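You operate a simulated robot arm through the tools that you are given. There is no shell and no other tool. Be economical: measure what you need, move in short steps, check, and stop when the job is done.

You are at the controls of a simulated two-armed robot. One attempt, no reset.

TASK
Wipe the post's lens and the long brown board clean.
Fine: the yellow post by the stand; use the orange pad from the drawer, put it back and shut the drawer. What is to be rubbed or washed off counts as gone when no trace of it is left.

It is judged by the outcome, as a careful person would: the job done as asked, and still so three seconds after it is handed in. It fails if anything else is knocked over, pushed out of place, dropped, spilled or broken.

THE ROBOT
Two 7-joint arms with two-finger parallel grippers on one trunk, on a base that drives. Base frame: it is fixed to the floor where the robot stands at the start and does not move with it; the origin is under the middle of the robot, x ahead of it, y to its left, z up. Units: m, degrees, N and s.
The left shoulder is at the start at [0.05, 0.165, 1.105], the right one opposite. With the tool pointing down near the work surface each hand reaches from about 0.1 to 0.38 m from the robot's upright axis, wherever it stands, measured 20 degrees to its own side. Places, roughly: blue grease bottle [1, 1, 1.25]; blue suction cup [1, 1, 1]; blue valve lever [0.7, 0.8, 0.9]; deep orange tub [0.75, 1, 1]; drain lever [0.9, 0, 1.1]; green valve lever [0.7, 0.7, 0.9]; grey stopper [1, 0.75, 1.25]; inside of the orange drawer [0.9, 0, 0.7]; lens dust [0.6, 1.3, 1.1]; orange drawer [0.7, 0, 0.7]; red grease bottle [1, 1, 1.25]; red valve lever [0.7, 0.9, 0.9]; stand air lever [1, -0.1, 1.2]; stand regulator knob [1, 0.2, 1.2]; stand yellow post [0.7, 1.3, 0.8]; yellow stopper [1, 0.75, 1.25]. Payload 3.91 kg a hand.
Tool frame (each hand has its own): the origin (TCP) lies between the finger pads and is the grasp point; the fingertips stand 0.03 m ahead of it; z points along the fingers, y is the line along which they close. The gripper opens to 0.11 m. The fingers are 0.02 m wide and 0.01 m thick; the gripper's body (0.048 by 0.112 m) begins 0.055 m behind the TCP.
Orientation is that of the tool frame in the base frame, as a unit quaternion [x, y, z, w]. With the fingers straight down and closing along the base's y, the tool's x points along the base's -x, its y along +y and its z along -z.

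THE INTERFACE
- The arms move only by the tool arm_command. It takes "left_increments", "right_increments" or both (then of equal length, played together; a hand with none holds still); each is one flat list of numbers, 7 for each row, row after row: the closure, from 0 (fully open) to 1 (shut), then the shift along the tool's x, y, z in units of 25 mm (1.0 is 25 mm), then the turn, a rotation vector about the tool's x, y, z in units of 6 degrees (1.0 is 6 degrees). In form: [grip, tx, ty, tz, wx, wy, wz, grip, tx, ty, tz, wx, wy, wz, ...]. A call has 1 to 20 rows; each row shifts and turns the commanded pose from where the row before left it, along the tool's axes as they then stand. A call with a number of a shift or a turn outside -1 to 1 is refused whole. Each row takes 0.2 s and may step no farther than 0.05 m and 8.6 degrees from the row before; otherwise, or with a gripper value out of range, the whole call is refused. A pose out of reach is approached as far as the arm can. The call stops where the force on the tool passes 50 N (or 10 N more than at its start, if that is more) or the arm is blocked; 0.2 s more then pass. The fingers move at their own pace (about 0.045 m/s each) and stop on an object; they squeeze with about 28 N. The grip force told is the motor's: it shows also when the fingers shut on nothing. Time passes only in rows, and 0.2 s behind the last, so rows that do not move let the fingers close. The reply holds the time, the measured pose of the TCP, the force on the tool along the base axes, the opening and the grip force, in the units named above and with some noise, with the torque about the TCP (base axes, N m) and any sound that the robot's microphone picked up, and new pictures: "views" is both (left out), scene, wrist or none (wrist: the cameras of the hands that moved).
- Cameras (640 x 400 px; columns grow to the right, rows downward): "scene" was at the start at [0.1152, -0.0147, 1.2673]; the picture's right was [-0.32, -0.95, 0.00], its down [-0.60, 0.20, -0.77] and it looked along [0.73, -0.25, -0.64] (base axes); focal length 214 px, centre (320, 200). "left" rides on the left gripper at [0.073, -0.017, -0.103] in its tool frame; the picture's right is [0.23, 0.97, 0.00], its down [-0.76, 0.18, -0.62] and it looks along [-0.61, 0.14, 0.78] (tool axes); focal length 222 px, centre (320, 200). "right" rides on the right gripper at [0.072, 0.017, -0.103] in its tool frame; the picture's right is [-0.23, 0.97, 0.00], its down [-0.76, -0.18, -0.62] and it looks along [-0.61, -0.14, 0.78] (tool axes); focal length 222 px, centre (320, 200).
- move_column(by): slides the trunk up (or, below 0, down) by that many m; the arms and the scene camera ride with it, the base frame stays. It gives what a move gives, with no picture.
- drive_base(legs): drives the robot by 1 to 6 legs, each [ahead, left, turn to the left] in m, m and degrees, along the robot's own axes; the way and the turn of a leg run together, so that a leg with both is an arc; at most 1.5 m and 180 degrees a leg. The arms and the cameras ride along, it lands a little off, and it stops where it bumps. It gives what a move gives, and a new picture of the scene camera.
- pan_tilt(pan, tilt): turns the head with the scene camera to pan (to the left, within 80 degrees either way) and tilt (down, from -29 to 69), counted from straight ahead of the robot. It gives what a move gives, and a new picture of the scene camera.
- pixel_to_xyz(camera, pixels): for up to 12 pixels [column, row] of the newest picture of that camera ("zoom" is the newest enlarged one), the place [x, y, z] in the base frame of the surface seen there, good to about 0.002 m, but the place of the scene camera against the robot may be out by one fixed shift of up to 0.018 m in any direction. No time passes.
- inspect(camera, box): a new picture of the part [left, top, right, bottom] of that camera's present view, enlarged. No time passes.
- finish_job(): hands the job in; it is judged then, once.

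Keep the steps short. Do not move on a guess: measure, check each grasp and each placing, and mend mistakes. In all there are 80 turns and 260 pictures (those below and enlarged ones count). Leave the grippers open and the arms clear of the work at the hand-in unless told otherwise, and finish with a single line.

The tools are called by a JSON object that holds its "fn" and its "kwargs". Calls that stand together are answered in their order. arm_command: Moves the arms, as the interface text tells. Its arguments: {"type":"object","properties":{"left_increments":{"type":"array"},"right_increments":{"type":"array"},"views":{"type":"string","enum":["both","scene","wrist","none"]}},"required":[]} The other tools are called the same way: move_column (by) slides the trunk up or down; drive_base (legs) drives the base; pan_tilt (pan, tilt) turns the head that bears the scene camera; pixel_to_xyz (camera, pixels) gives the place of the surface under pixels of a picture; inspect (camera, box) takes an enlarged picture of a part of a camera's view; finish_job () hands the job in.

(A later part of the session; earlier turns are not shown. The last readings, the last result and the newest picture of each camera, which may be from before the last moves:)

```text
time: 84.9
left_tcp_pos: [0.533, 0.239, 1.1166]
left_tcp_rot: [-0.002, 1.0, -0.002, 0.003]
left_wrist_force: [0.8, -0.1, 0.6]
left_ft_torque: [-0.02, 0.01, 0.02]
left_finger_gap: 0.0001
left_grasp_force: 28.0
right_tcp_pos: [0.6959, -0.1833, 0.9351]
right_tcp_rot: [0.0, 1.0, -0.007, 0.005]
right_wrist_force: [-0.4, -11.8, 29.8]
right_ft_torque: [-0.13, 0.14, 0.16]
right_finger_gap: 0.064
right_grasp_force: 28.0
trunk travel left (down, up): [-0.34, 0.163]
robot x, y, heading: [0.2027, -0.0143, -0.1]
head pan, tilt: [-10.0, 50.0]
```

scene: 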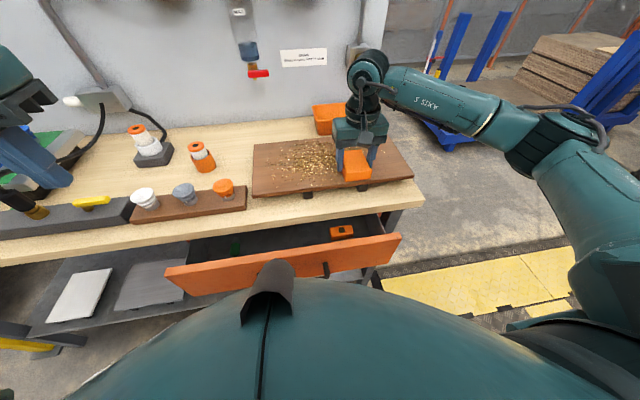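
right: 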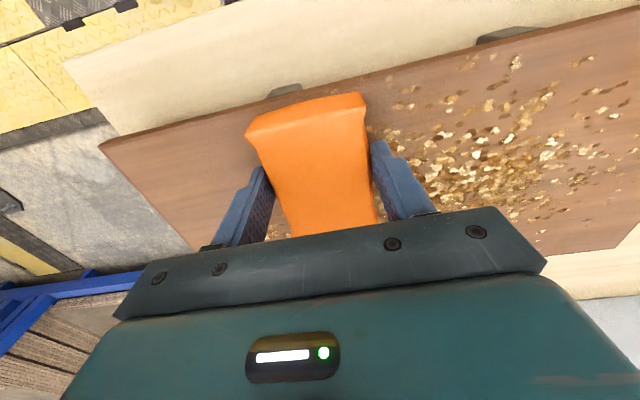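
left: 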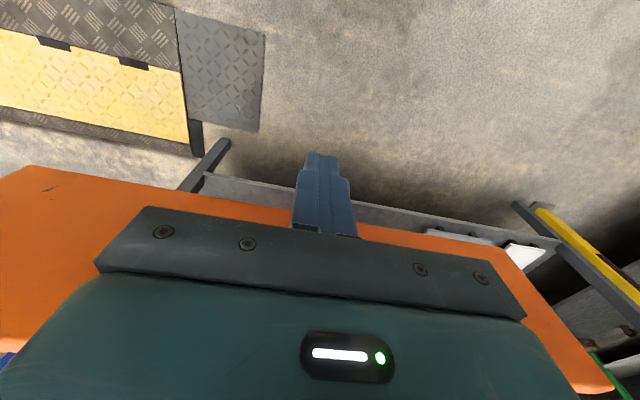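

It wipes clean behind the pad and the board stays. The force rose to 30 N, so I'll ease up 2 mm and continue +y to about 0.045.

{"fn": "arm_command", "kwargs": {"right_increments": [1, 0, 0, -0.08, 0, 0, 0, 1, 0, 1, 0, 0, 0, 0, 1, 0, 1, 0, 0, 0, 0, 1, 0, 1, 0, 0, 0, 0, 1, 0, 1, 0, 0, 0, 0, 1, 0, 1, 0, 0, 0, 0, 1, 0, 1, 0, 0, 0, 0, 1, 0, 1, 0, 0, 0, 0, 1, 0, 1, 0, 0, 0, 0, 1, 0, 1, 0, 0, 0, 0], "views": "both"}}

```text
time: 87.1
left_tcp_pos: [0.5341, 0.2402, 1.1153]
left_tcp_rot: [-0.004, 1.0, -0.001, 0.003]
left_wrist_force: [0.5, -0.3, -0.8]
left_ft_torque: [0.02, -0.02, -0.02]
left_finger_gap: 0.0
left_grasp_force: 27.8
right_tcp_pos: [0.6958, 0.0434, 0.932]
right_tcp_rot: [-0.001, 1.0, -0.007, 0.002]
right_wrist_force: [1.5, 0.0, 9.3]
right_ft_torque: [-0.27, -0.14, -0.03]
right_finger_gap: 0.064
right_grasp_force: 28.0
trunk travel left (down, up): [-0.34, 0.163]
robot x, y, heading: [0.2041, -0.0138, 0.3]
head pan, tilt: [-10.0, 50.0]
```

scene: 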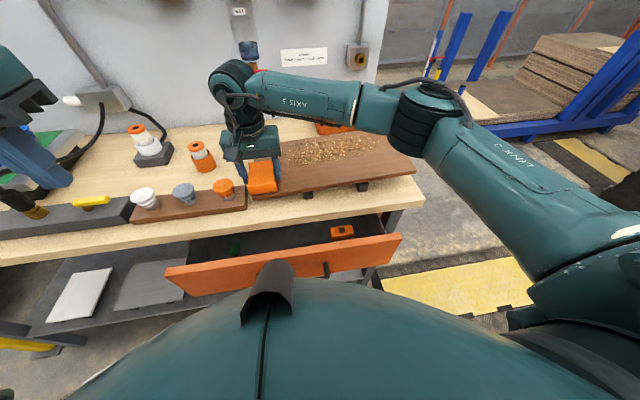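
right: 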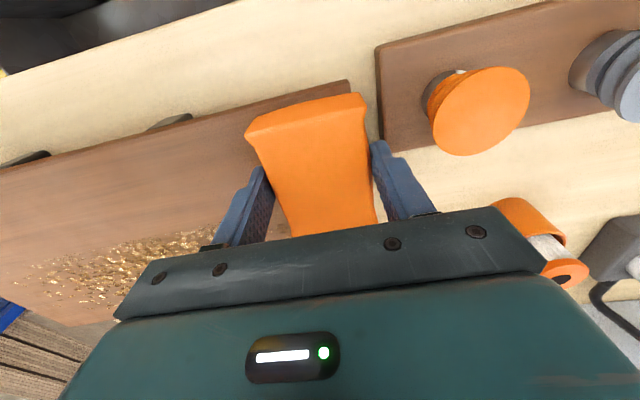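

The first strip is clean. I'll shift ahead 55 mm and sweep back.

{"fn": "arm_command", "kwargs": {"right_increments": [1, 0, -0.4, -0.06, 0, 0, 0, 1, -1, 0, 0, 0, 0, 0, 1, -1, 0, 0, 0, 0, 0, 1, -0.2, 0.4, 0, 0, 0, 0, 1, 0, -1, 0, 0, 0, 0, 1, 0, -1, 0, 0, 0, 0, 1, 0, -1, 0, 0, 0, 0, 1, 0, -1, 0, 0, 0, 0, 1, 0, -1, 0, 0, 0, 0, 1, 0, -1, 0, 0, 0, 0, 1, 0, -1, 0, 0, 0, 0], "views": "both"}}

```text
time: 89.5
left_tcp_pos: [0.5342, 0.2407, 1.1162]
left_tcp_rot: [-0.003, 1.0, -0.002, 0.002]
left_wrist_force: [0.3, -1.1, 0.2]
left_ft_torque: [0.01, -0.01, -0.03]
left_finger_gap: 0.0002
left_grasp_force: 28.6
right_tcp_pos: [0.7523, -0.1336, 0.9356]
right_tcp_rot: [0.0, 1.0, -0.008, 0.001]
right_wrist_force: [0.2, -0.8, 4.8]
right_ft_torque: [0.22, -0.16, -0.02]
right_finger_gap: 0.064
right_grasp_force: 27.9
trunk travel left (down, up): [-0.34, 0.163]
robot x, y, heading: [0.2052, -0.0171, 0.3]
head pan, tilt: [-10.0, 50.0]
```

scene: 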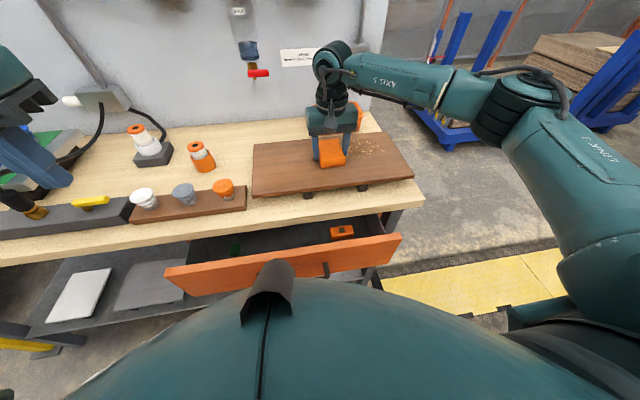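
right: 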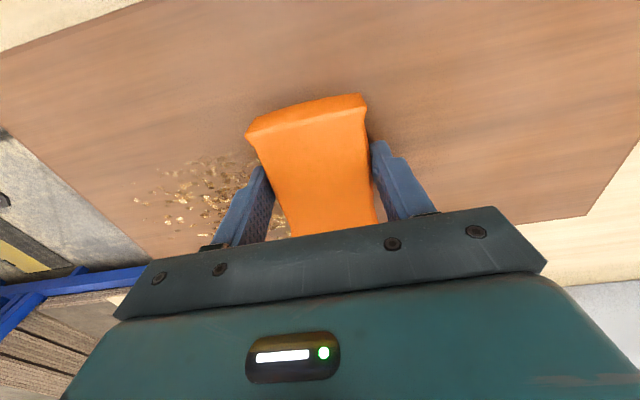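

Wiping well. I'll finish this strip, shift ahead 45 mm, and start the far strip back.

{"fn": "arm_command", "kwargs": {"right_increments": [1, 0, -1, 0.03, 0, 0, 0, 1, 0, -1, 0, 0, 0, 0, 1, 0, -1, 0, 0, 0, 0, 1, 0, -1, 0, 0, 0, 0, 1, 0, -1, 0, 0, 0, 0, 1, 0, -1, 0, 0, 0, 0, 1, -1, 0, 0, 0, 0, 0, 1, -0.8, 0, 0, 0, 0, 0, 1, 0, 1, 0, 0, 0, 0, 1, 0, 1, 0, 0, 0, 0], "views": "wrist"}}

```text
time: 91.7
left_tcp_pos: [0.5335, 0.2396, 1.1155]
left_tcp_rot: [-0.003, 1.0, 0.0, 0.002]
left_wrist_force: [0.2, 0.5, -0.2]
left_ft_torque: [-0.02, 0.0, 0.01]
left_finger_gap: 0.0002
left_grasp_force: 28.4
right_tcp_pos: [0.7968, -0.2311, 0.9352]
right_tcp_rot: [-0.001, 1.0, -0.007, 0.001]
right_wrist_force: [0.1, -0.5, -1.3]
right_ft_torque: [0.0, -0.02, -0.03]
right_finger_gap: 0.0638
right_grasp_force: 27.8
trunk travel left (down, up): [-0.34, 0.163]
robot x, y, heading: [0.2039, -0.0179, 0.5]
head pan, tilt: [-10.0, 50.0]
```

right: 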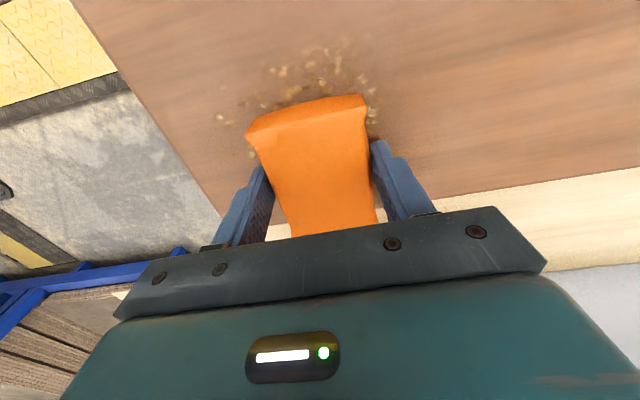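

Contact was lost there (force ≈0) and some chips remain. I'll press down 2.5 mm and redo the far strip from the right end to the left.

{"fn": "arm_command", "kwargs": {"right_increments": [1, 0, 0, 0.1, 0, 0, 0, 1, 0, -1, 0, 0, 0, 0, 1, 0, -1, 0, 0, 0, 0, 1, 0, 1, 0, 0, 0, 0, 1, 0, 1, 0, 0, 0, 0, 1, 0, 1, 0, 0, 0, 0, 1, 0, 1, 0, 0, 0, 0, 1, 0, 1, 0, 0, 0, 0, 1, 0, 1, 0, 0, 0, 0, 1, 0, 1, 0, 0, 0, 0, 1, 0, 1, 0, 0, 0, 0], "views": "both"}}

```text
time: 94.1
left_tcp_pos: [0.5326, 0.2386, 1.1178]
left_tcp_rot: [-0.002, 1.0, -0.001, 0.003]
left_wrist_force: [0.0, 0.6, -1.0]
left_ft_torque: [0.02, 0.0, -0.02]
left_finger_gap: 0.0002
left_grasp_force: 28.0
right_tcp_pos: [0.7947, -0.0834, 0.9345]
right_tcp_rot: [0.001, 1.0, -0.006, 0.004]
right_wrist_force: [-0.1, -8.1, 22.5]
right_ft_torque: [0.47, 0.28, 0.03]
right_finger_gap: 0.0639
right_grasp_force: 28.2
trunk travel left (down, up): [-0.34, 0.163]
robot x, y, heading: [0.2077, -0.017, -0.0]
head pan, tilt: [-10.0, 50.0]
```

scene: 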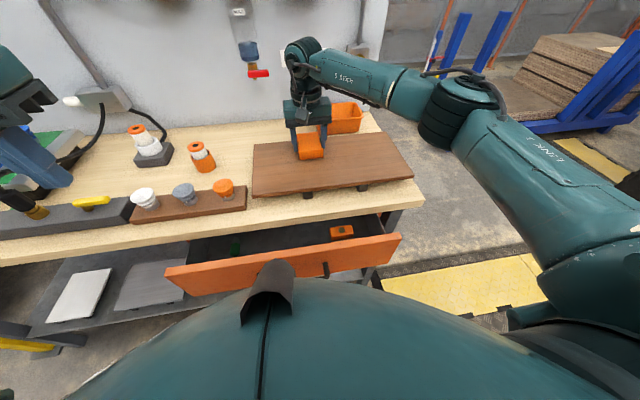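
right: 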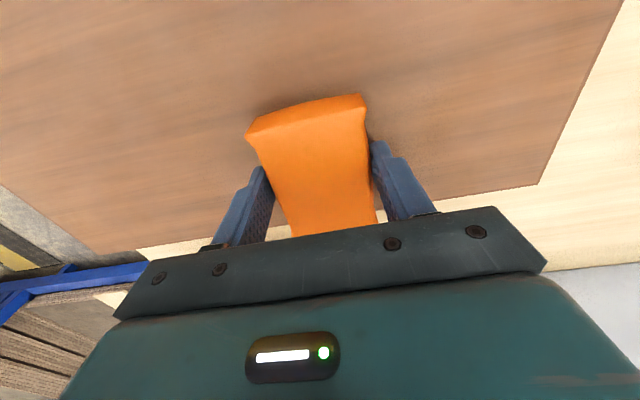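

Good. Finishing the far strip to the left end, then one more pass over the middle strip rightwards.

{"fn": "arm_command", "kwargs": {"right_increments": [1, 0, 1, -0.03, 0, 0, 0, 1, 0, 1, 0, 0, 0, 0, 1, 0, 1, 0, 0, 0, 0, 1, 0, 1, 0, 0, 0, 0, 1, 0, 0.8, 0, 0, 0, 0, 1, 1, -0.4, 0, 0, 0, 0, 1, 0.8, 0, 0, 0, 0, 0, 1, 0, -1, 0, 0, 0, 0, 1, 0, -1, 0, 0, 0, 0, 1, 0, -1, 0.02, 0, 0, 0, 1, 0, -1, 0, 0, 0, 0, 1, 0, -1, 0.02, 0, 0, 0, 1, 0, -1, 0, 0, 0, 0, 1, 0, -1, 0.02, 0, 0, 0, 1, 0, -1, 0, 0, 0, 0, 1, 0, -1, 0.02, 0, 0, 0, 1, 0, -1, 0, 0, 0, 0, 1, 0, -1, 0, 0, 0, 0, 1, 0, -1, 0, 0, 0, 0], "views": "both"}}

```text
time: 98.1
left_tcp_pos: [0.5326, 0.2412, 1.1167]
left_tcp_rot: [-0.002, 1.0, -0.001, 0.003]
left_wrist_force: [-0.9, -0.2, 0.2]
left_ft_torque: [-0.01, 0.0, 0.04]
left_finger_gap: 0.0
left_grasp_force: 27.8
right_tcp_pos: [0.7514, -0.2739, 0.9334]
right_tcp_rot: [-0.001, 1.0, -0.009, 0.002]
right_wrist_force: [-1.1, 5.0, 13.8]
right_ft_torque: [0.61, -0.4, 0.16]
right_finger_gap: 0.0639
right_grasp_force: 28.1
trunk travel left (down, up): [-0.34, 0.163]
robot x, y, heading: [0.2055, -0.0161, 0.0]
head pan, tilt: [-10.0, 50.0]
```

scene: 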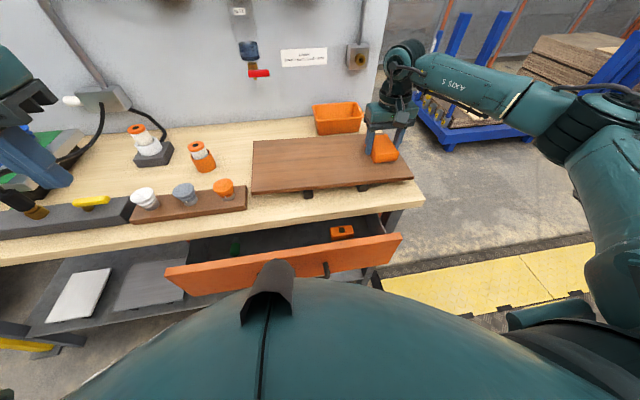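
right: 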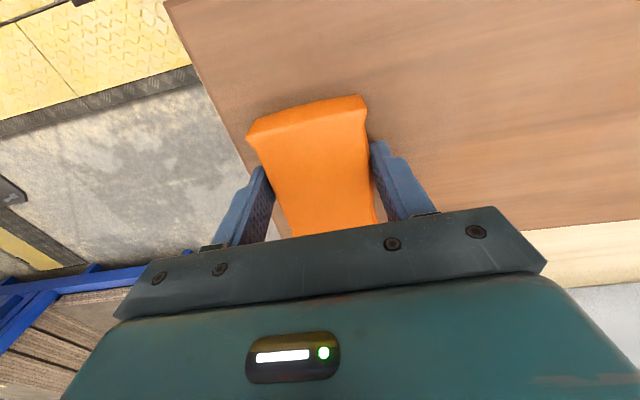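

I'll lift off, then zoom in on the whole board for leftovers.

{"fn": "arm_command", "kwargs": {"right_increments": [1, 0, 0, -1, 0, 0, 0, 1, 0, 0, -1, 0, 0, 0, 1, 0, 0, -1, 0, 0, 0, 1, 0, 0, -1, 0, 0, 0, 1, 1, 0, -1, 0, 0, 0, 1, 1, -1, 0, 0, 0, 0, 1, 1, -1, 0, 0, 0, 0, 1, 1, -1, 0, 0, 0, 0], "views": "wrist"}}

{"fn": "inspect", "kwargs": {"camera": "scene", "box": [240, 120, 430, 220]}}

```text
time: 99.9
left_tcp_pos: [0.5336, 0.2396, 1.1157]
left_tcp_rot: [-0.002, 1.0, 0.0, 0.002]
left_wrist_force: [0.0, 0.0, 0.2]
left_ft_torque: [0.02, 0.03, 0.0]
left_finger_gap: 0.0
left_grasp_force: 27.6
right_tcp_pos: [0.652, -0.3451, 1.0588]
right_tcp_rot: [-0.001, 1.0, -0.008, 0.003]
right_wrist_force: [0.5, 0.1, -1.0]
right_ft_torque: [-0.04, 0.01, -0.02]
right_finger_gap: 0.0638
right_grasp_force: 28.2
trunk travel left (down, up): [-0.34, 0.163]
robot x, y, heading: [0.2015, -0.0172, 0.3]
head pan, tilt: [-10.0, 50.0]
```

right: 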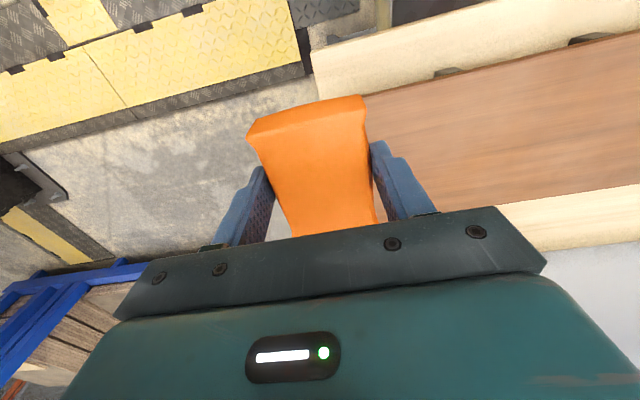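

```text
3.37 times, centred on (335, 170) of scene
```

zoom: 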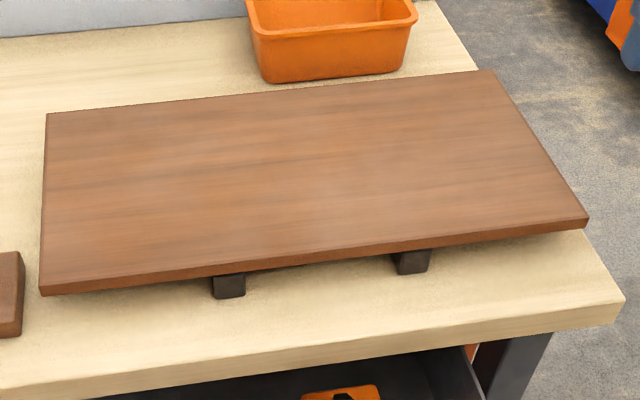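

The board is clean. Now the lens: I'll back off from the bench, then look left for the way and measure the lens.

{"fn": "drive_base", "kwargs": {"legs": [[-0.45, 0, 0]]}}

{"fn": "move_column", "kwargs": {"by": 0.16}}

{"fn": "pan_tilt", "kwargs": {"pan": 70, "tilt": 30}}

```text
time: 102.6
left_tcp_pos: [0.0831, 0.2374, 1.1166]
left_tcp_rot: [-0.002, 1.0, -0.002, 0.002]
left_wrist_force: [-0.7, 0.2, 0.5]
left_ft_torque: [-0.02, 0.0, 0.01]
left_finger_gap: 0.0001
left_grasp_force: 27.8
right_tcp_pos: [0.1997, -0.347, 1.0582]
right_tcp_rot: [0.001, 1.0, -0.007, 0.003]
right_wrist_force: [-0.1, 0.9, -0.7]
right_ft_torque: [0.02, 0.02, -0.03]
right_finger_gap: 0.0639
right_grasp_force: 28.3
trunk travel left (down, up): [-0.34, 0.163]
robot x, y, heading: [-0.2489, -0.0184, 0.3]
head pan, tilt: [-10.0, 50.0]
```

scene: 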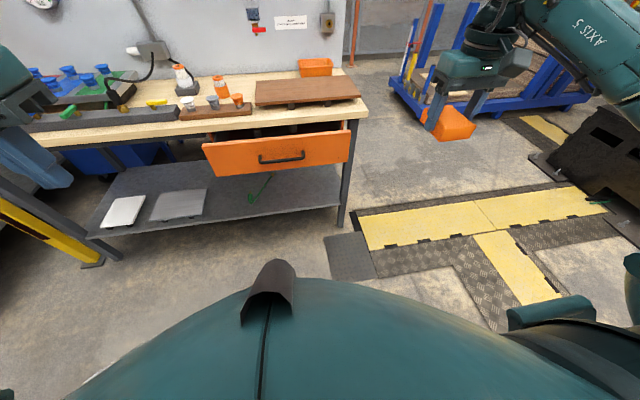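

```text
time: 104.4
left_tcp_pos: [0.0827, 0.2376, 1.2761]
left_tcp_rot: [-0.003, 1.0, -0.001, 0.002]
left_wrist_force: [-0.1, -0.2, 0.4]
left_ft_torque: [-0.01, 0.01, -0.02]
left_finger_gap: 0.0
left_grasp_force: 28.0
right_tcp_pos: [0.1984, -0.3476, 1.2185]
right_tcp_rot: [0.001, 1.0, -0.007, 0.001]
right_wrist_force: [-0.3, 0.4, -0.4]
right_ft_torque: [0.02, 0.01, 0.0]
right_finger_gap: 0.0639
right_grasp_force: 27.4
trunk travel left (down, up): [-0.5, 0.003]
robot x, y, heading: [-0.253, -0.0178, -0.2]
head pan, tilt: [-10.0, 50.0]
```

```text
time: 106.0
left_tcp_pos: [0.0813, 0.2382, 1.2751]
left_tcp_rot: [-0.003, 1.0, -0.001, 0.002]
left_wrist_force: [-0.1, 0.4, 0.1]
left_ft_torque: [0.0, -0.01, 0.02]
left_finger_gap: 0.0
left_grasp_force: 28.3
right_tcp_pos: [0.2003, -0.3467, 1.219]
right_tcp_rot: [0.0, 1.0, -0.007, 0.002]
right_wrist_force: [-0.4, 0.9, -1.0]
right_ft_torque: [-0.02, 0.02, 0.04]
right_finger_gap: 0.064
right_grasp_force: 27.3
trunk travel left (down, up): [-0.5, 0.003]
robot x, y, heading: [-0.2485, -0.018, 0.1]
head pan, tilt: [70.0, 30.0]
```

scene: 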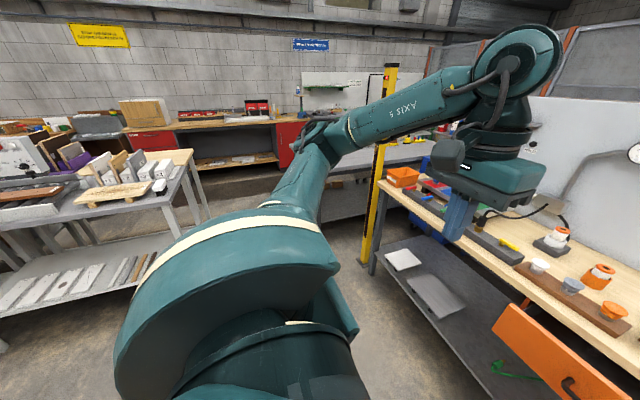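

Measuring the left-hand table (edge at (192,160), leg foot (208,215)), the gap, and the post.

{"fn": "pixel_to_xyz", "kwargs": {"camera": "scene", "pixels": [[192, 152], [168, 208], [208, 212], [155, 240], [385, 80], [378, 200], [365, 255], [388, 70], [383, 90], [371, 235], [430, 290]]}}

{"fn": "inspect", "kwargs": {"camera": "scene", "box": [350, 55, 420, 270]}}

```text
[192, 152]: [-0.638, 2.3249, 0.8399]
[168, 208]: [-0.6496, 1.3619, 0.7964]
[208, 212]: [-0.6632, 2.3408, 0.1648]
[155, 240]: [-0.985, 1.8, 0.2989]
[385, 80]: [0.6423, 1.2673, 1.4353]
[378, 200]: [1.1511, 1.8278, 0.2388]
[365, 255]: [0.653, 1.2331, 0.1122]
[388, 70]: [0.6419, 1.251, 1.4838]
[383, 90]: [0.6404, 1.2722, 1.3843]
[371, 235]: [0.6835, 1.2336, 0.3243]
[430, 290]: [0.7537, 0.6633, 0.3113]
```

```text
1.86 times, centred on (385, 162) of scene
```

zoom: 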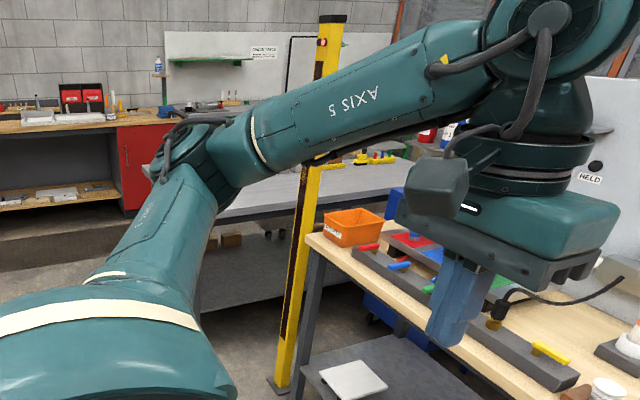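

The way is clear (the left table's edge is at x −0.64). I'll drive 1.3 m left.

{"fn": "drive_base", "kwargs": {"legs": [[0.05, 1.3, 0]]}}

{"fn": "pan_tilt", "kwargs": {"pan": 0, "tilt": 25}}

{"fn": "inspect", "kwargs": {"camera": "scene", "box": [250, 50, 390, 400]}}

```text
time: 112.5
left_tcp_pos: [0.1217, 1.5488, 1.2755]
left_tcp_rot: [-0.006, 1.0, -0.001, 0.001]
left_wrist_force: [-0.9, 0.0, 0.6]
left_ft_torque: [0.01, 0.05, 0.02]
left_finger_gap: 0.0
left_grasp_force: 28.0
right_tcp_pos: [0.2422, 0.9672, 1.2182]
right_tcp_rot: [-0.003, 1.0, -0.007, 0.001]
right_wrist_force: [0.1, -1.2, -0.6]
right_ft_torque: [-0.01, 0.0, -0.01]
right_finger_gap: 0.0641
right_grasp_force: 28.3
trunk travel left (down, up): [-0.5, 0.003]
robot x, y, heading: [-0.2108, 1.2918, 0.6]
head pan, tilt: [70.0, 30.0]
```

scene: 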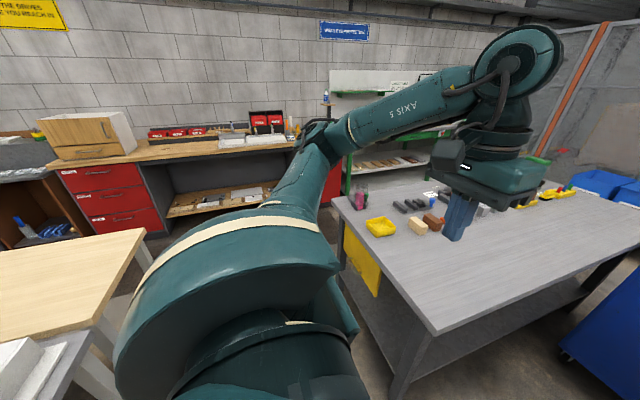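

```text
time: 114.0
left_tcp_pos: [0.1216, 1.5507, 1.2748]
left_tcp_rot: [-0.006, 1.0, -0.001, 0.002]
left_wrist_force: [0.5, 0.1, 0.6]
left_ft_torque: [0.01, 0.01, -0.02]
left_finger_gap: 0.0002
left_grasp_force: 28.0
right_tcp_pos: [0.2425, 0.9674, 1.2171]
right_tcp_rot: [-0.003, 1.0, -0.006, 0.002]
right_wrist_force: [0.1, 0.5, 0.3]
right_ft_torque: [0.0, -0.02, 0.02]
right_finger_gap: 0.0638
right_grasp_force: 27.4
trunk travel left (down, up): [-0.5, 0.003]
robot x, y, heading: [-0.2096, 1.2936, 0.8]
head pan, tilt: [0.0, 25.0]
```

scene: 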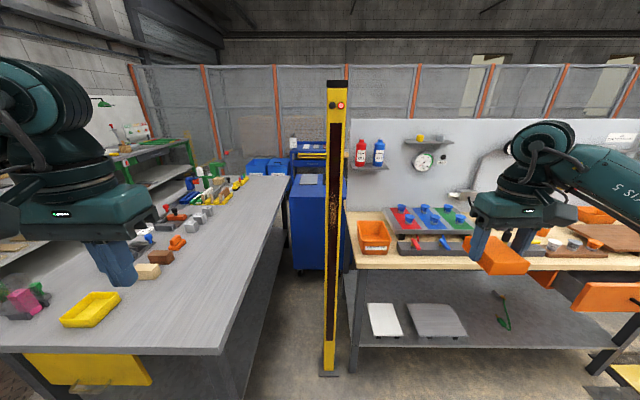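

```text
1.14 times, centred on (320, 225) of scene
```

zoom: 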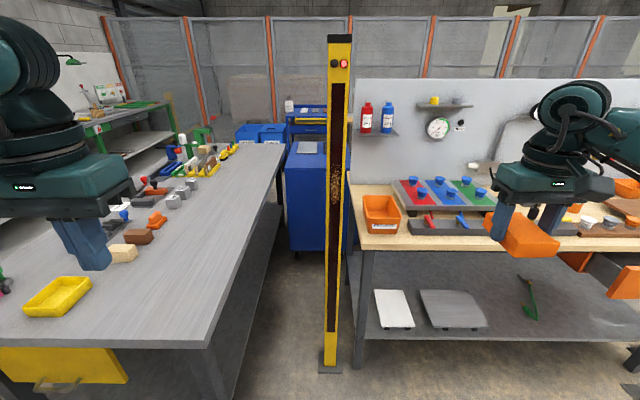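

Dust specks are on the lens around scene rows 160–240, col 334. Zooming in and measuring.

{"fn": "inspect", "kwargs": {"camera": "scene", "box": [310, 115, 360, 265]}}

{"fn": "pixel_to_xyz", "kwargs": {"camera": "scene", "pixels": [[334, 130], [334, 150], [334, 170], [334, 190], [334, 210], [334, 230], [334, 250], [329, 180], [342, 180], [346, 180], [336, 105], [330, 320]]}}

```text
2.67 times, centred on (335, 190) of scene
```

zoom: 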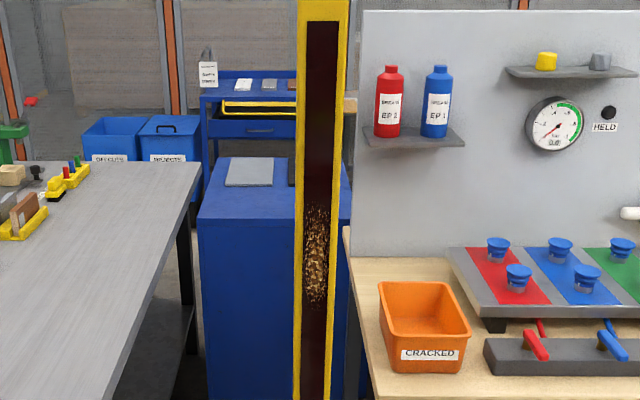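

```text
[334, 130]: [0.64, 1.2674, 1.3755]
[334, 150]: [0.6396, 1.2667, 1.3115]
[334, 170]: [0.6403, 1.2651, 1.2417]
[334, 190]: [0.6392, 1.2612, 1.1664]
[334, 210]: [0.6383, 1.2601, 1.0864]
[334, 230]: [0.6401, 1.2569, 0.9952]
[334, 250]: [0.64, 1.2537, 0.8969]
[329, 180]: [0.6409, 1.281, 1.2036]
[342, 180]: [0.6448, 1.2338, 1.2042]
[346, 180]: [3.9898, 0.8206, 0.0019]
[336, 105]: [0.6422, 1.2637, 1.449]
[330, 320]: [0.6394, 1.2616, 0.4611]
```

Dust spans z ≈1.0–1.17, y ≈1.24–1.28 on the face x ≈0.64. I need to know where the grey table stands before driving ahead.

{"fn": "pixel_to_xyz", "kwargs": {"camera": "scene", "pixels": [[208, 352], [285, 176], [250, 265], [20, 348], [130, 380], [200, 330]]}}

```text
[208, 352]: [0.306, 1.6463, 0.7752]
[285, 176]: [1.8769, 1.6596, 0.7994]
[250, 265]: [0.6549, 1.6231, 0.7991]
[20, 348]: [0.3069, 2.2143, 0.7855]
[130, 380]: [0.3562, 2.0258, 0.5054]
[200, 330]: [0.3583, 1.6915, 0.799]
```

The table corner is at (0.306, 1.63), so I'll stay right of it. First I'll raise the right hand and pitch it to horizontal, here in free space.

{"fn": "arm_command", "kwargs": {"right_increments": [1, 0, 0, -1, 0, 0, 0, 1, 0, 0, -1, 0, 0, 0, 1, 0, 0, -1, 0, 0, 0, 1, 0, 0, -1, 0, 0, 0, 1, 0, 0, 0, 0, -1, 0, 1, 0, 0, 0, 0, -1, 0, 1, 0, 0, 0, 0, -1, 0, 1, 0, 0, 0, 0, -1, 0, 1, 0, 0, 0, 0, -1, 0, 1, 0, 0, 0, 0, -1, 0, 1, 0, 0, 0, 0, -1, 0, 1, 0, 0, 0, 0, -1, 0, 1, 0, 0, 0, 0, -1, 0, 1, 0, 0, 0, 0, -1, 0, 1, 0, 0, 0, 0, -1, 0, 1, 0, 0, 0, 0, -1, 0, 1, 0, 0, 0, 0, -1, 0, 1, 0, 0, 0, 0, -1, 0, 1, 0, 0, 0, 0, -1, 0], "views": "both"}}

```text
time: 118.0
left_tcp_pos: [0.1208, 1.5498, 1.2763]
left_tcp_rot: [-0.006, 1.0, 0.0, 0.003]
left_wrist_force: [0.8, -0.2, 0.2]
left_ft_torque: [-0.01, -0.04, 0.02]
left_finger_gap: 0.0
left_grasp_force: 28.2
right_tcp_pos: [0.24, 0.9614, 1.3185]
right_tcp_rot: [-0.003, 0.721, -0.007, 0.693]
right_wrist_force: [-0.7, 0.4, -0.1]
right_ft_torque: [0.0, -0.01, 0.02]
right_finger_gap: 0.0642
right_grasp_force: 27.7
right hand out of reach, approached as far as the arm can: row 19
trunk travel left (down, up): [-0.5, 0.003]
robot x, y, heading: [-0.21, 1.2906, 0.8]
head pan, tilt: [0.0, 25.0]
```

scene: 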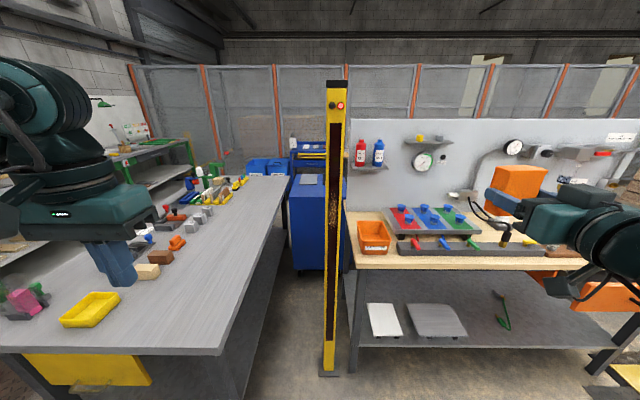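
right: 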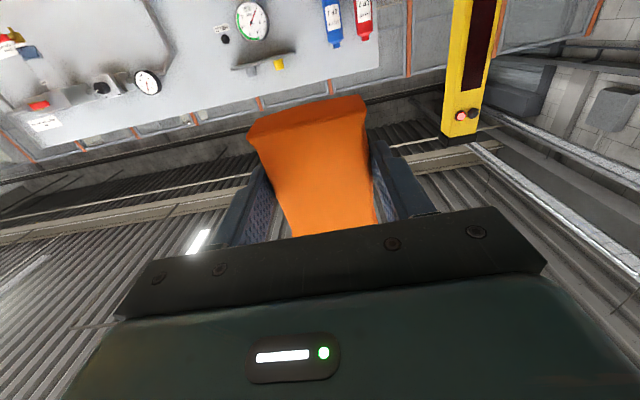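

The tool is level. I'll shift the hand inward and forward, lower the trunk so the pad starts at the top of the dust, and drive to about 10 cm short of the post.

{"fn": "arm_command", "kwargs": {"right_increments": [1, 0, 1, 0, 0, 0, 0, 1, 0, 1, 0, 0, 0, 0, 1, 0, 1, 0, 0, 0, 0, 1, 0, 1, 0, 0, 0, 0, 1, 0, 1, 0, 0, 0, 0, 1, 0, 1, 0, 0, 0, 0, 1, 0, 0, 1, 0, 0, 0, 1, 0, 0, 1, 0, 0, 0], "views": "none"}}

{"fn": "move_column", "kwargs": {"by": -0.12}}

{"fn": "drive_base", "kwargs": {"legs": [[0, 0.14, -0.8], [0.2, 0, 0]]}}

{"fn": "inspect", "kwargs": {"camera": "right", "box": [0, 0, 640, 400]}}

```text
time: 119.8
left_tcp_pos: [0.1213, 1.5512, 1.2748]
left_tcp_rot: [-0.007, 1.0, -0.001, 0.002]
left_wrist_force: [-0.2, 0.2, -0.8]
left_ft_torque: [0.03, 0.02, 0.03]
left_finger_gap: 0.0
left_grasp_force: 27.6
right_tcp_pos: [0.3046, 1.0951, 1.329]
right_tcp_rot: [-0.049, 0.721, 0.024, 0.691]
right_wrist_force: [-1.0, -0.5, 0.1]
right_ft_torque: [0.05, 0.01, 0.03]
right_finger_gap: 0.0641
right_grasp_force: 27.4
right hand out of reach, approached as far as the arm can: row 1, 2, 3, 4, 5, 6, 7, 8
trunk travel left (down, up): [-0.5, 0.003]
robot x, y, heading: [-0.2069, 1.2922, 0.4]
head pan, tilt: [0.0, 25.0]
```

```text
time: 121.3
left_tcp_pos: [0.1204, 1.5495, 1.1564]
left_tcp_rot: [-0.006, 1.0, -0.001, 0.001]
left_wrist_force: [0.4, -0.2, 0.1]
left_ft_torque: [0.04, 0.0, 0.0]
left_finger_gap: 0.0
left_grasp_force: 27.9
right_tcp_pos: [0.3043, 1.0939, 1.2103]
right_tcp_rot: [-0.048, 0.72, 0.024, 0.692]
right_wrist_force: [0.7, -0.1, -1.2]
right_ft_torque: [0.0, 0.02, 0.01]
right_finger_gap: 0.0639
right_grasp_force: 28.5
trunk travel left (down, up): [-0.38, 0.123]
robot x, y, heading: [-0.2074, 1.2932, 0.3]
head pan, tilt: [0.0, 25.0]
```

```text
time: 123.8
left_tcp_pos: [0.3241, 1.6849, 1.1552]
left_tcp_rot: [0.002, 1.0, -0.002, 0.002]
left_wrist_force: [-0.3, -0.4, 0.6]
left_ft_torque: [0.01, -0.02, -0.02]
left_finger_gap: 0.0
left_grasp_force: 27.5
right_tcp_pos: [0.5016, 1.2262, 1.2082]
right_tcp_rot: [-0.044, 0.721, 0.018, 0.691]
right_wrist_force: [-0.3, -0.2, -0.4]
right_ft_torque: [0.0, -0.01, 0.03]
right_finger_gap: 0.0641
right_grasp_force: 27.7
trunk travel left (down, up): [-0.38, 0.123]
robot x, y, heading: [-0.0075, 1.434, -0.3]
head pan, tilt: [0.0, 25.0]
```

scene: 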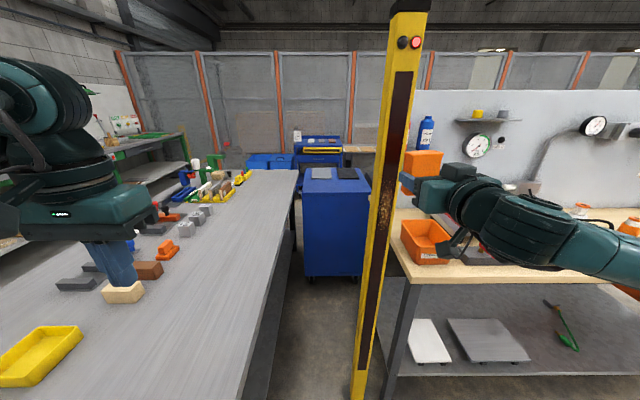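

```text
1.00 times, centred on (320, 200) of right
```

zoom: 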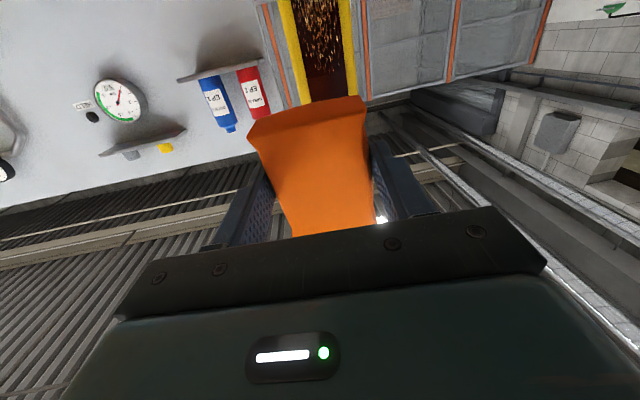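

The lens is visible at (320,40) in the wrist picture. The tool is yawed 5° left, so I'll correct that and measure the lens with the wrist camera.

{"fn": "arm_command", "kwargs": {"right_increments": [1, 0, 0, 0, 0.85, 0, 0, 1, 0, 0, 0, 0, 0, 0], "views": "wrist"}}

{"fn": "pixel_to_xyz", "kwargs": {"camera": "right", "pixels": [[290, 20], [298, 80], [322, 5], [322, 40], [322, 80], [345, 20], [352, 60], [310, 20], [335, 20]]}}

```text
time: 124.4
left_tcp_pos: [0.325, 1.6859, 1.1564]
left_tcp_rot: [0.002, 1.0, -0.001, 0.001]
left_wrist_force: [-0.8, 0.0, 0.2]
left_ft_torque: [-0.01, 0.03, -0.02]
left_finger_gap: 0.0001
left_grasp_force: 27.6
right_tcp_pos: [0.499, 1.2276, 1.2099]
right_tcp_rot: [-0.043, 0.721, 0.018, 0.691]
right_wrist_force: [-0.6, 0.4, -1.1]
right_ft_torque: [0.0, 0.01, 0.01]
right_finger_gap: 0.0638
right_grasp_force: 27.5
right hand out of reach, approached as far as the arm can: row 1
trunk travel left (down, up): [-0.38, 0.123]
robot x, y, heading: [-0.0093, 1.4327, -0.5]
head pan, tilt: [0.0, 25.0]
```

right: 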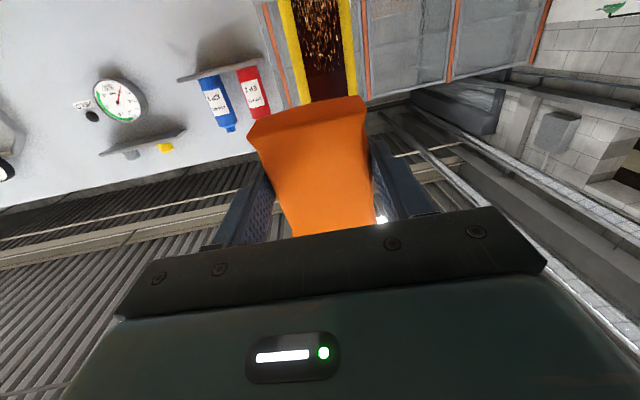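

```text
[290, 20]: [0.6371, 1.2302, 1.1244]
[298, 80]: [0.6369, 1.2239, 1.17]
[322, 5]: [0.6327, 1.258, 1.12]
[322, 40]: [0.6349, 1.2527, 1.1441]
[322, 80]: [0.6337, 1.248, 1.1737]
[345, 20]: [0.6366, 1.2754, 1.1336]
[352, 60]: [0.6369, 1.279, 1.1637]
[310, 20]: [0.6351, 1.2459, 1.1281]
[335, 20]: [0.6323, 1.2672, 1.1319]
```

The wrist camera puts the lens at x 0.635, y 1.235–1.271. The arm can't yaw further, so I'll square up by turning the base 5° right while stepping left.

{"fn": "drive_base", "kwargs": {"legs": [[0, 0.07, -4.6]]}}

{"fn": "inspect", "kwargs": {"camera": "right", "box": [0, 0, 640, 400]}}

{"fn": "pixel_to_xyz", "kwargs": {"camera": "right", "pixels": [[290, 20], [298, 80], [322, 5], [322, 40], [322, 80], [345, 20], [352, 60], [310, 20], [335, 20]]}}

```text
time: 125.4
left_tcp_pos: [0.3466, 1.7271, 1.1553]
left_tcp_rot: [0.04, 0.999, -0.001, 0.002]
left_wrist_force: [0.0, 0.2, 0.1]
left_ft_torque: [0.0, 0.0, -0.02]
left_finger_gap: 0.0
left_grasp_force: 28.1
right_tcp_pos: [0.4859, 1.2566, 1.2099]
right_tcp_rot: [-0.015, 0.723, -0.01, 0.691]
right_wrist_force: [-0.5, -0.4, -0.1]
right_ft_torque: [0.01, 0.0, -0.01]
right_finger_gap: 0.0639
right_grasp_force: 27.2
trunk travel left (down, up): [-0.38, 0.123]
robot x, y, heading: [-0.0043, 1.4986, -4.7]
head pan, tilt: [0.0, 25.0]
```

scene: 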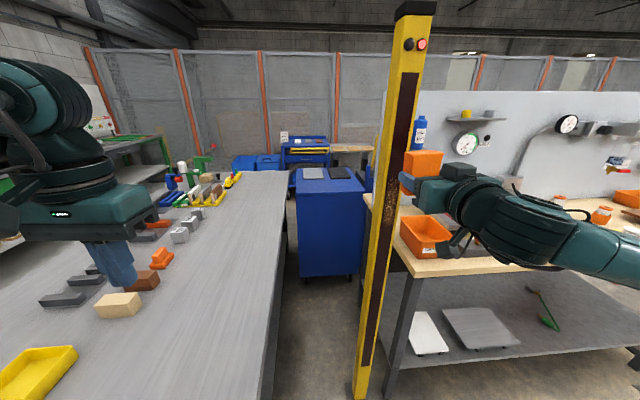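

```text
1.00 times, centred on (320, 200) of right
```

zoom: 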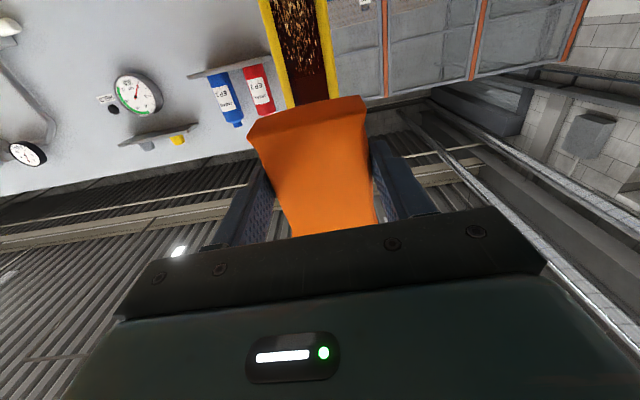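

```text
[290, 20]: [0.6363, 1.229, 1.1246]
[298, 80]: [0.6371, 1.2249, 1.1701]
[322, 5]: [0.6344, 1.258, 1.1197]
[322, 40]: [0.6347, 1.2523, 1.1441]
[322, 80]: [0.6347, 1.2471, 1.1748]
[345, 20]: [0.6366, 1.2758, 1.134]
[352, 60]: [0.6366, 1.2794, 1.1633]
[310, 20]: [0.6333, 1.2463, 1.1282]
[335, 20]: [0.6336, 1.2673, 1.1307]
```

Square now (yaw ~0°) and centred to within 4 mm. Driving ahead to about 1.5 cm short of the lens.

{"fn": "drive_base", "kwargs": {"legs": [[0.096, 0.004, 0]]}}

{"fn": "arm_command", "kwargs": {"right_increments": [1, 0, 0, 0.2, 0, 0, 0, 1, 0, 0, 0, 0, 0, 0], "views": "wrist"}}

```text
time: 126.7
left_tcp_pos: [0.4404, 1.7229, 1.1573]
left_tcp_rot: [0.04, 0.999, -0.001, 0.003]
left_wrist_force: [0.0, -0.3, 0.3]
left_ft_torque: [-0.01, -0.06, 0.02]
left_finger_gap: 0.0002
left_grasp_force: 28.0
right_tcp_pos: [0.5821, 1.2521, 1.2097]
right_tcp_rot: [-0.017, 0.722, -0.008, 0.691]
right_wrist_force: [0.0, -0.5, 0.3]
right_ft_torque: [0.0, 0.0, -0.01]
right_finger_gap: 0.064
right_grasp_force: 27.9
trunk travel left (down, up): [-0.38, 0.123]
robot x, y, heading: [0.093, 1.4982, -4.5]
head pan, tilt: [0.0, 25.0]
stopped in leg 1: the robot was blocked; the commanded pose is now the measured one
```

scene: 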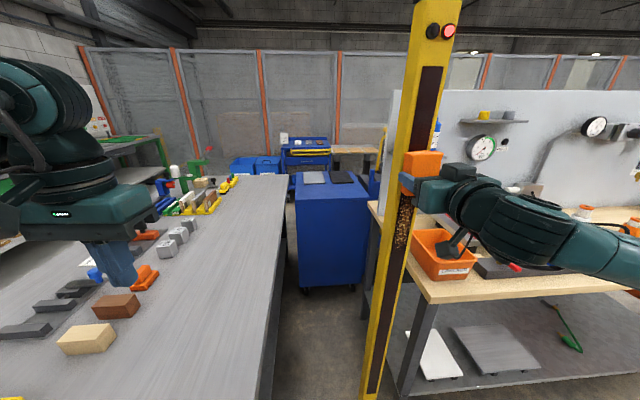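

```text
time: 127.3
left_tcp_pos: [0.4418, 1.7224, 1.1557]
left_tcp_rot: [0.038, 0.999, -0.001, 0.002]
left_wrist_force: [0.6, 0.2, -0.2]
left_ft_torque: [0.0, 0.0, 0.03]
left_finger_gap: 0.0001
left_grasp_force: 28.0
right_tcp_pos: [0.5879, 1.2518, 1.2102]
right_tcp_rot: [-0.015, 0.723, -0.009, 0.691]
right_wrist_force: [-0.7, -0.2, 0.5]
right_ft_torque: [-0.04, 0.02, 0.0]
right_finger_gap: 0.0638
right_grasp_force: 28.1
trunk travel left (down, up): [-0.38, 0.123]
robot x, y, heading: [0.0843, 1.4943, -4.6]
head pan, tilt: [0.0, 25.0]
```

right: 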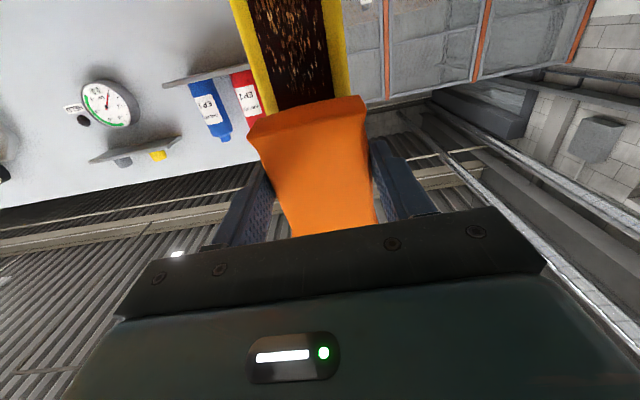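

The base lightly touched the grey table and stopped, but the arm still reaches. I'll press forward gently with the arm to contact.

{"fn": "arm_command", "kwargs": {"right_increments": [1, 0, 0, 0.25, 0, 0, 0, 1, 0, 0, 0.2, 0, 0, 0, 1, 0, 0, 0.08, 0, 0, 0, 1, 0, 0, 0, 0, 0, 0], "views": "both"}}

```text
time: 128.3
left_tcp_pos: [0.4392, 1.7233, 1.1565]
left_tcp_rot: [0.039, 0.999, -0.001, 0.003]
left_wrist_force: [0.2, 0.1, -0.1]
left_ft_torque: [-0.02, -0.02, 0.0]
left_finger_gap: 0.0
left_grasp_force: 27.5
right_tcp_pos: [0.5969, 1.252, 1.2105]
right_tcp_rot: [-0.016, 0.724, -0.008, 0.69]
right_wrist_force: [-16.8, 0.8, -6.9]
right_ft_torque: [0.06, -0.66, -0.31]
right_finger_gap: 0.0638
right_grasp_force: 28.1
trunk travel left (down, up): [-0.38, 0.123]
robot x, y, heading: [0.0902, 1.494, -4.5]
head pan, tilt: [0.0, 25.0]
```

scene: 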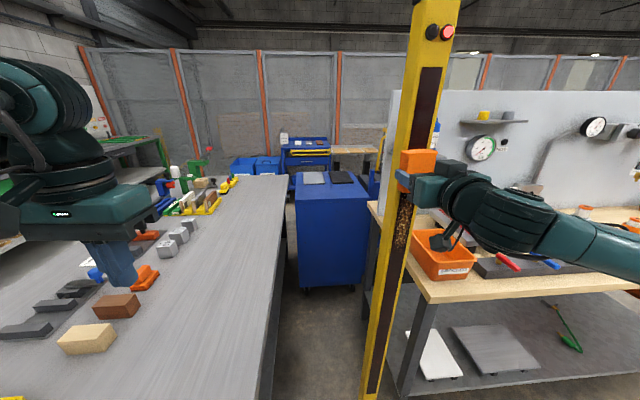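
right: 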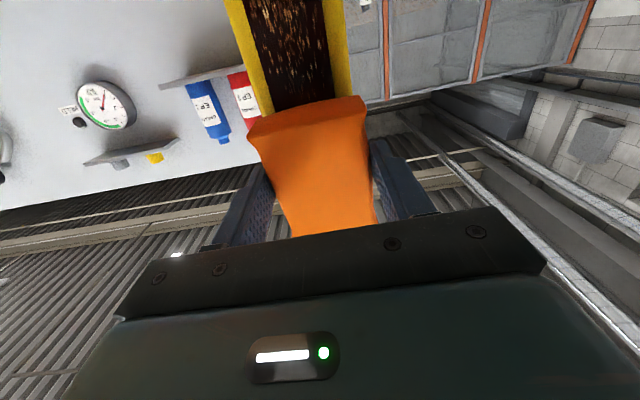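

Contact at 17 N. Now sweep down with the trunk, 0.1 m first.

{"fn": "move_column", "kwargs": {"by": -0.1}}

{"fn": "inspect", "kwargs": {"camera": "scene", "box": [340, 50, 500, 250]}}

```text
time: 129.6
left_tcp_pos: [0.4386, 1.7225, 1.0568]
left_tcp_rot: [0.039, 0.999, -0.001, 0.003]
left_wrist_force: [-0.1, -0.5, 0.1]
left_ft_torque: [0.02, -0.01, -0.03]
left_finger_gap: 0.0002
left_grasp_force: 27.8
right_tcp_pos: [0.598, 1.2523, 1.11]
right_tcp_rot: [-0.017, 0.724, -0.007, 0.69]
right_wrist_force: [-14.0, -0.4, 2.8]
right_ft_torque: [-0.06, -0.83, -0.24]
right_finger_gap: 0.0639
right_grasp_force: 27.9
trunk travel left (down, up): [-0.28, 0.223]
robot x, y, heading: [0.0894, 1.4949, -4.7]
head pan, tilt: [0.0, 25.0]
```

```text
2.00 times, centred on (420, 150) of scene
```

zoom: 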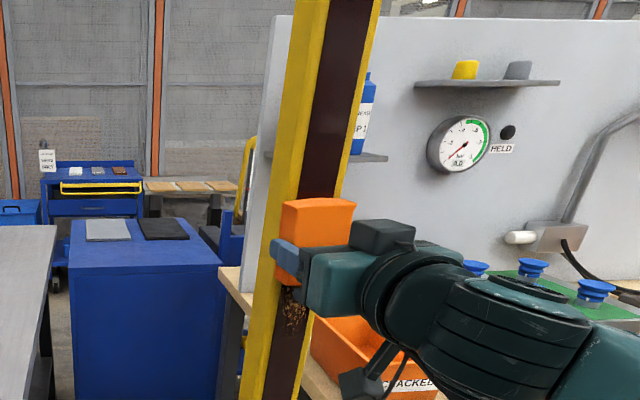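

The upper lens is clean behind the pad. Before going lower, I'll raise the left hand (table items below it) and check the tub's clearance.

{"fn": "arm_command", "kwargs": {"left_increments": [1, 0, 0, -1, 0, 0, 0, 1, 0, 0, -1, 0, 0, 0, 1, 0, 0, -1, 0, 0, 0, 1, 0, 0, -1, 0, 0, 0], "views": "scene"}}

{"fn": "pixel_to_xyz", "kwargs": {"camera": "scene", "pixels": [[412, 255], [420, 235], [425, 275], [445, 270], [375, 215], [422, 295], [405, 262]]}}

```text
time: 130.6
left_tcp_pos: [0.4378, 1.7225, 1.1554]
left_tcp_rot: [0.04, 0.999, 0.0, 0.003]
left_wrist_force: [-0.5, 0.6, 0.2]
left_ft_torque: [0.02, 0.02, -0.02]
left_finger_gap: 0.0001
left_grasp_force: 27.7
right_tcp_pos: [0.5981, 1.2508, 1.1092]
right_tcp_rot: [-0.018, 0.724, -0.007, 0.689]
right_wrist_force: [-14.8, 0.4, -1.9]
right_ft_torque: [-0.02, -0.67, -0.22]
right_finger_gap: 0.0638
right_grasp_force: 28.2
trunk travel left (down, up): [-0.28, 0.223]
robot x, y, heading: [0.0896, 1.4977, -4.4]
head pan, tilt: [0.0, 25.0]
```

scene: 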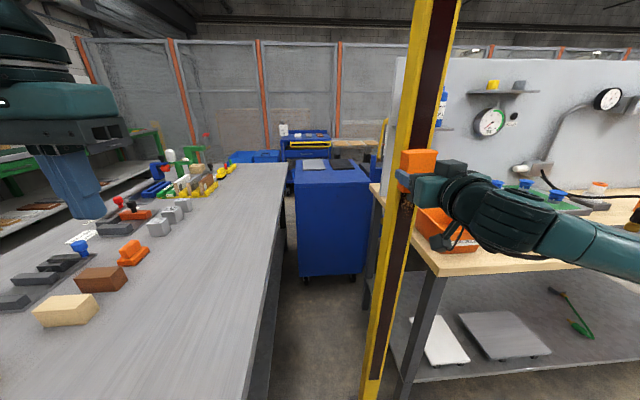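

```text
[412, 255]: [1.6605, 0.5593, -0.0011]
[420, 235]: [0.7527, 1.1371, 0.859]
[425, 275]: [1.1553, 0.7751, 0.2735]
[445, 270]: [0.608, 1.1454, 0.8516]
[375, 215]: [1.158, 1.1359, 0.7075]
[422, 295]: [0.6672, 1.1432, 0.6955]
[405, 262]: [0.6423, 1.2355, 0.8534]
```

Tub and bench end at y ≈1.145, clear of the hand (y > 1.195). Sweeping down another 0.16 m.

{"fn": "move_column", "kwargs": {"by": -0.16}}

{"fn": "inspect", "kwargs": {"camera": "scene", "box": [340, 0, 500, 200]}}

{"fn": "inspect", "kwargs": {"camera": "right", "box": [0, 0, 640, 400]}}

```text
time: 132.5
left_tcp_pos: [0.4389, 1.7227, 0.9953]
left_tcp_rot: [0.039, 0.999, -0.001, 0.002]
left_wrist_force: [-0.4, 0.1, 0.2]
left_ft_torque: [-0.01, -0.03, -0.03]
left_finger_gap: 0.0003
left_grasp_force: 27.9
right_tcp_pos: [0.5994, 1.2511, 0.9494]
right_tcp_rot: [-0.018, 0.724, -0.007, 0.689]
right_wrist_force: [-11.3, 0.5, 1.3]
right_ft_torque: [-0.02, -0.67, -0.22]
right_finger_gap: 0.0639
right_grasp_force: 28.5
trunk travel left (down, up): [-0.12, 0.383]
robot x, y, heading: [0.0898, 1.4928, -4.6]
head pan, tilt: [0.0, 25.0]
```

```text
2.00 times, centred on (420, 100) of scene
```

zoom: 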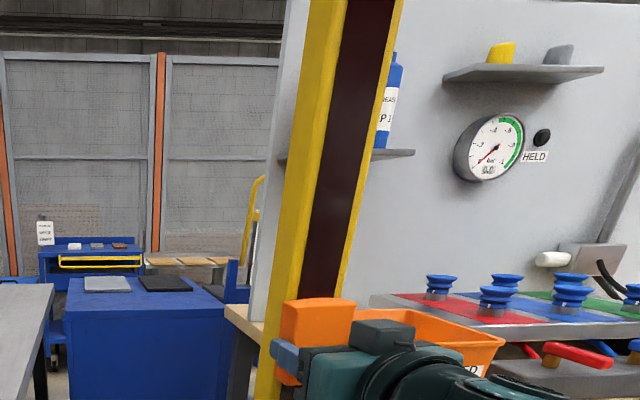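

```text
1.00 times, centred on (320, 200) of right
```

zoom: 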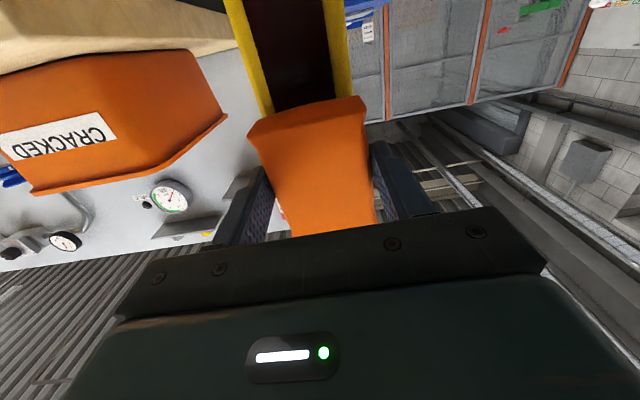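

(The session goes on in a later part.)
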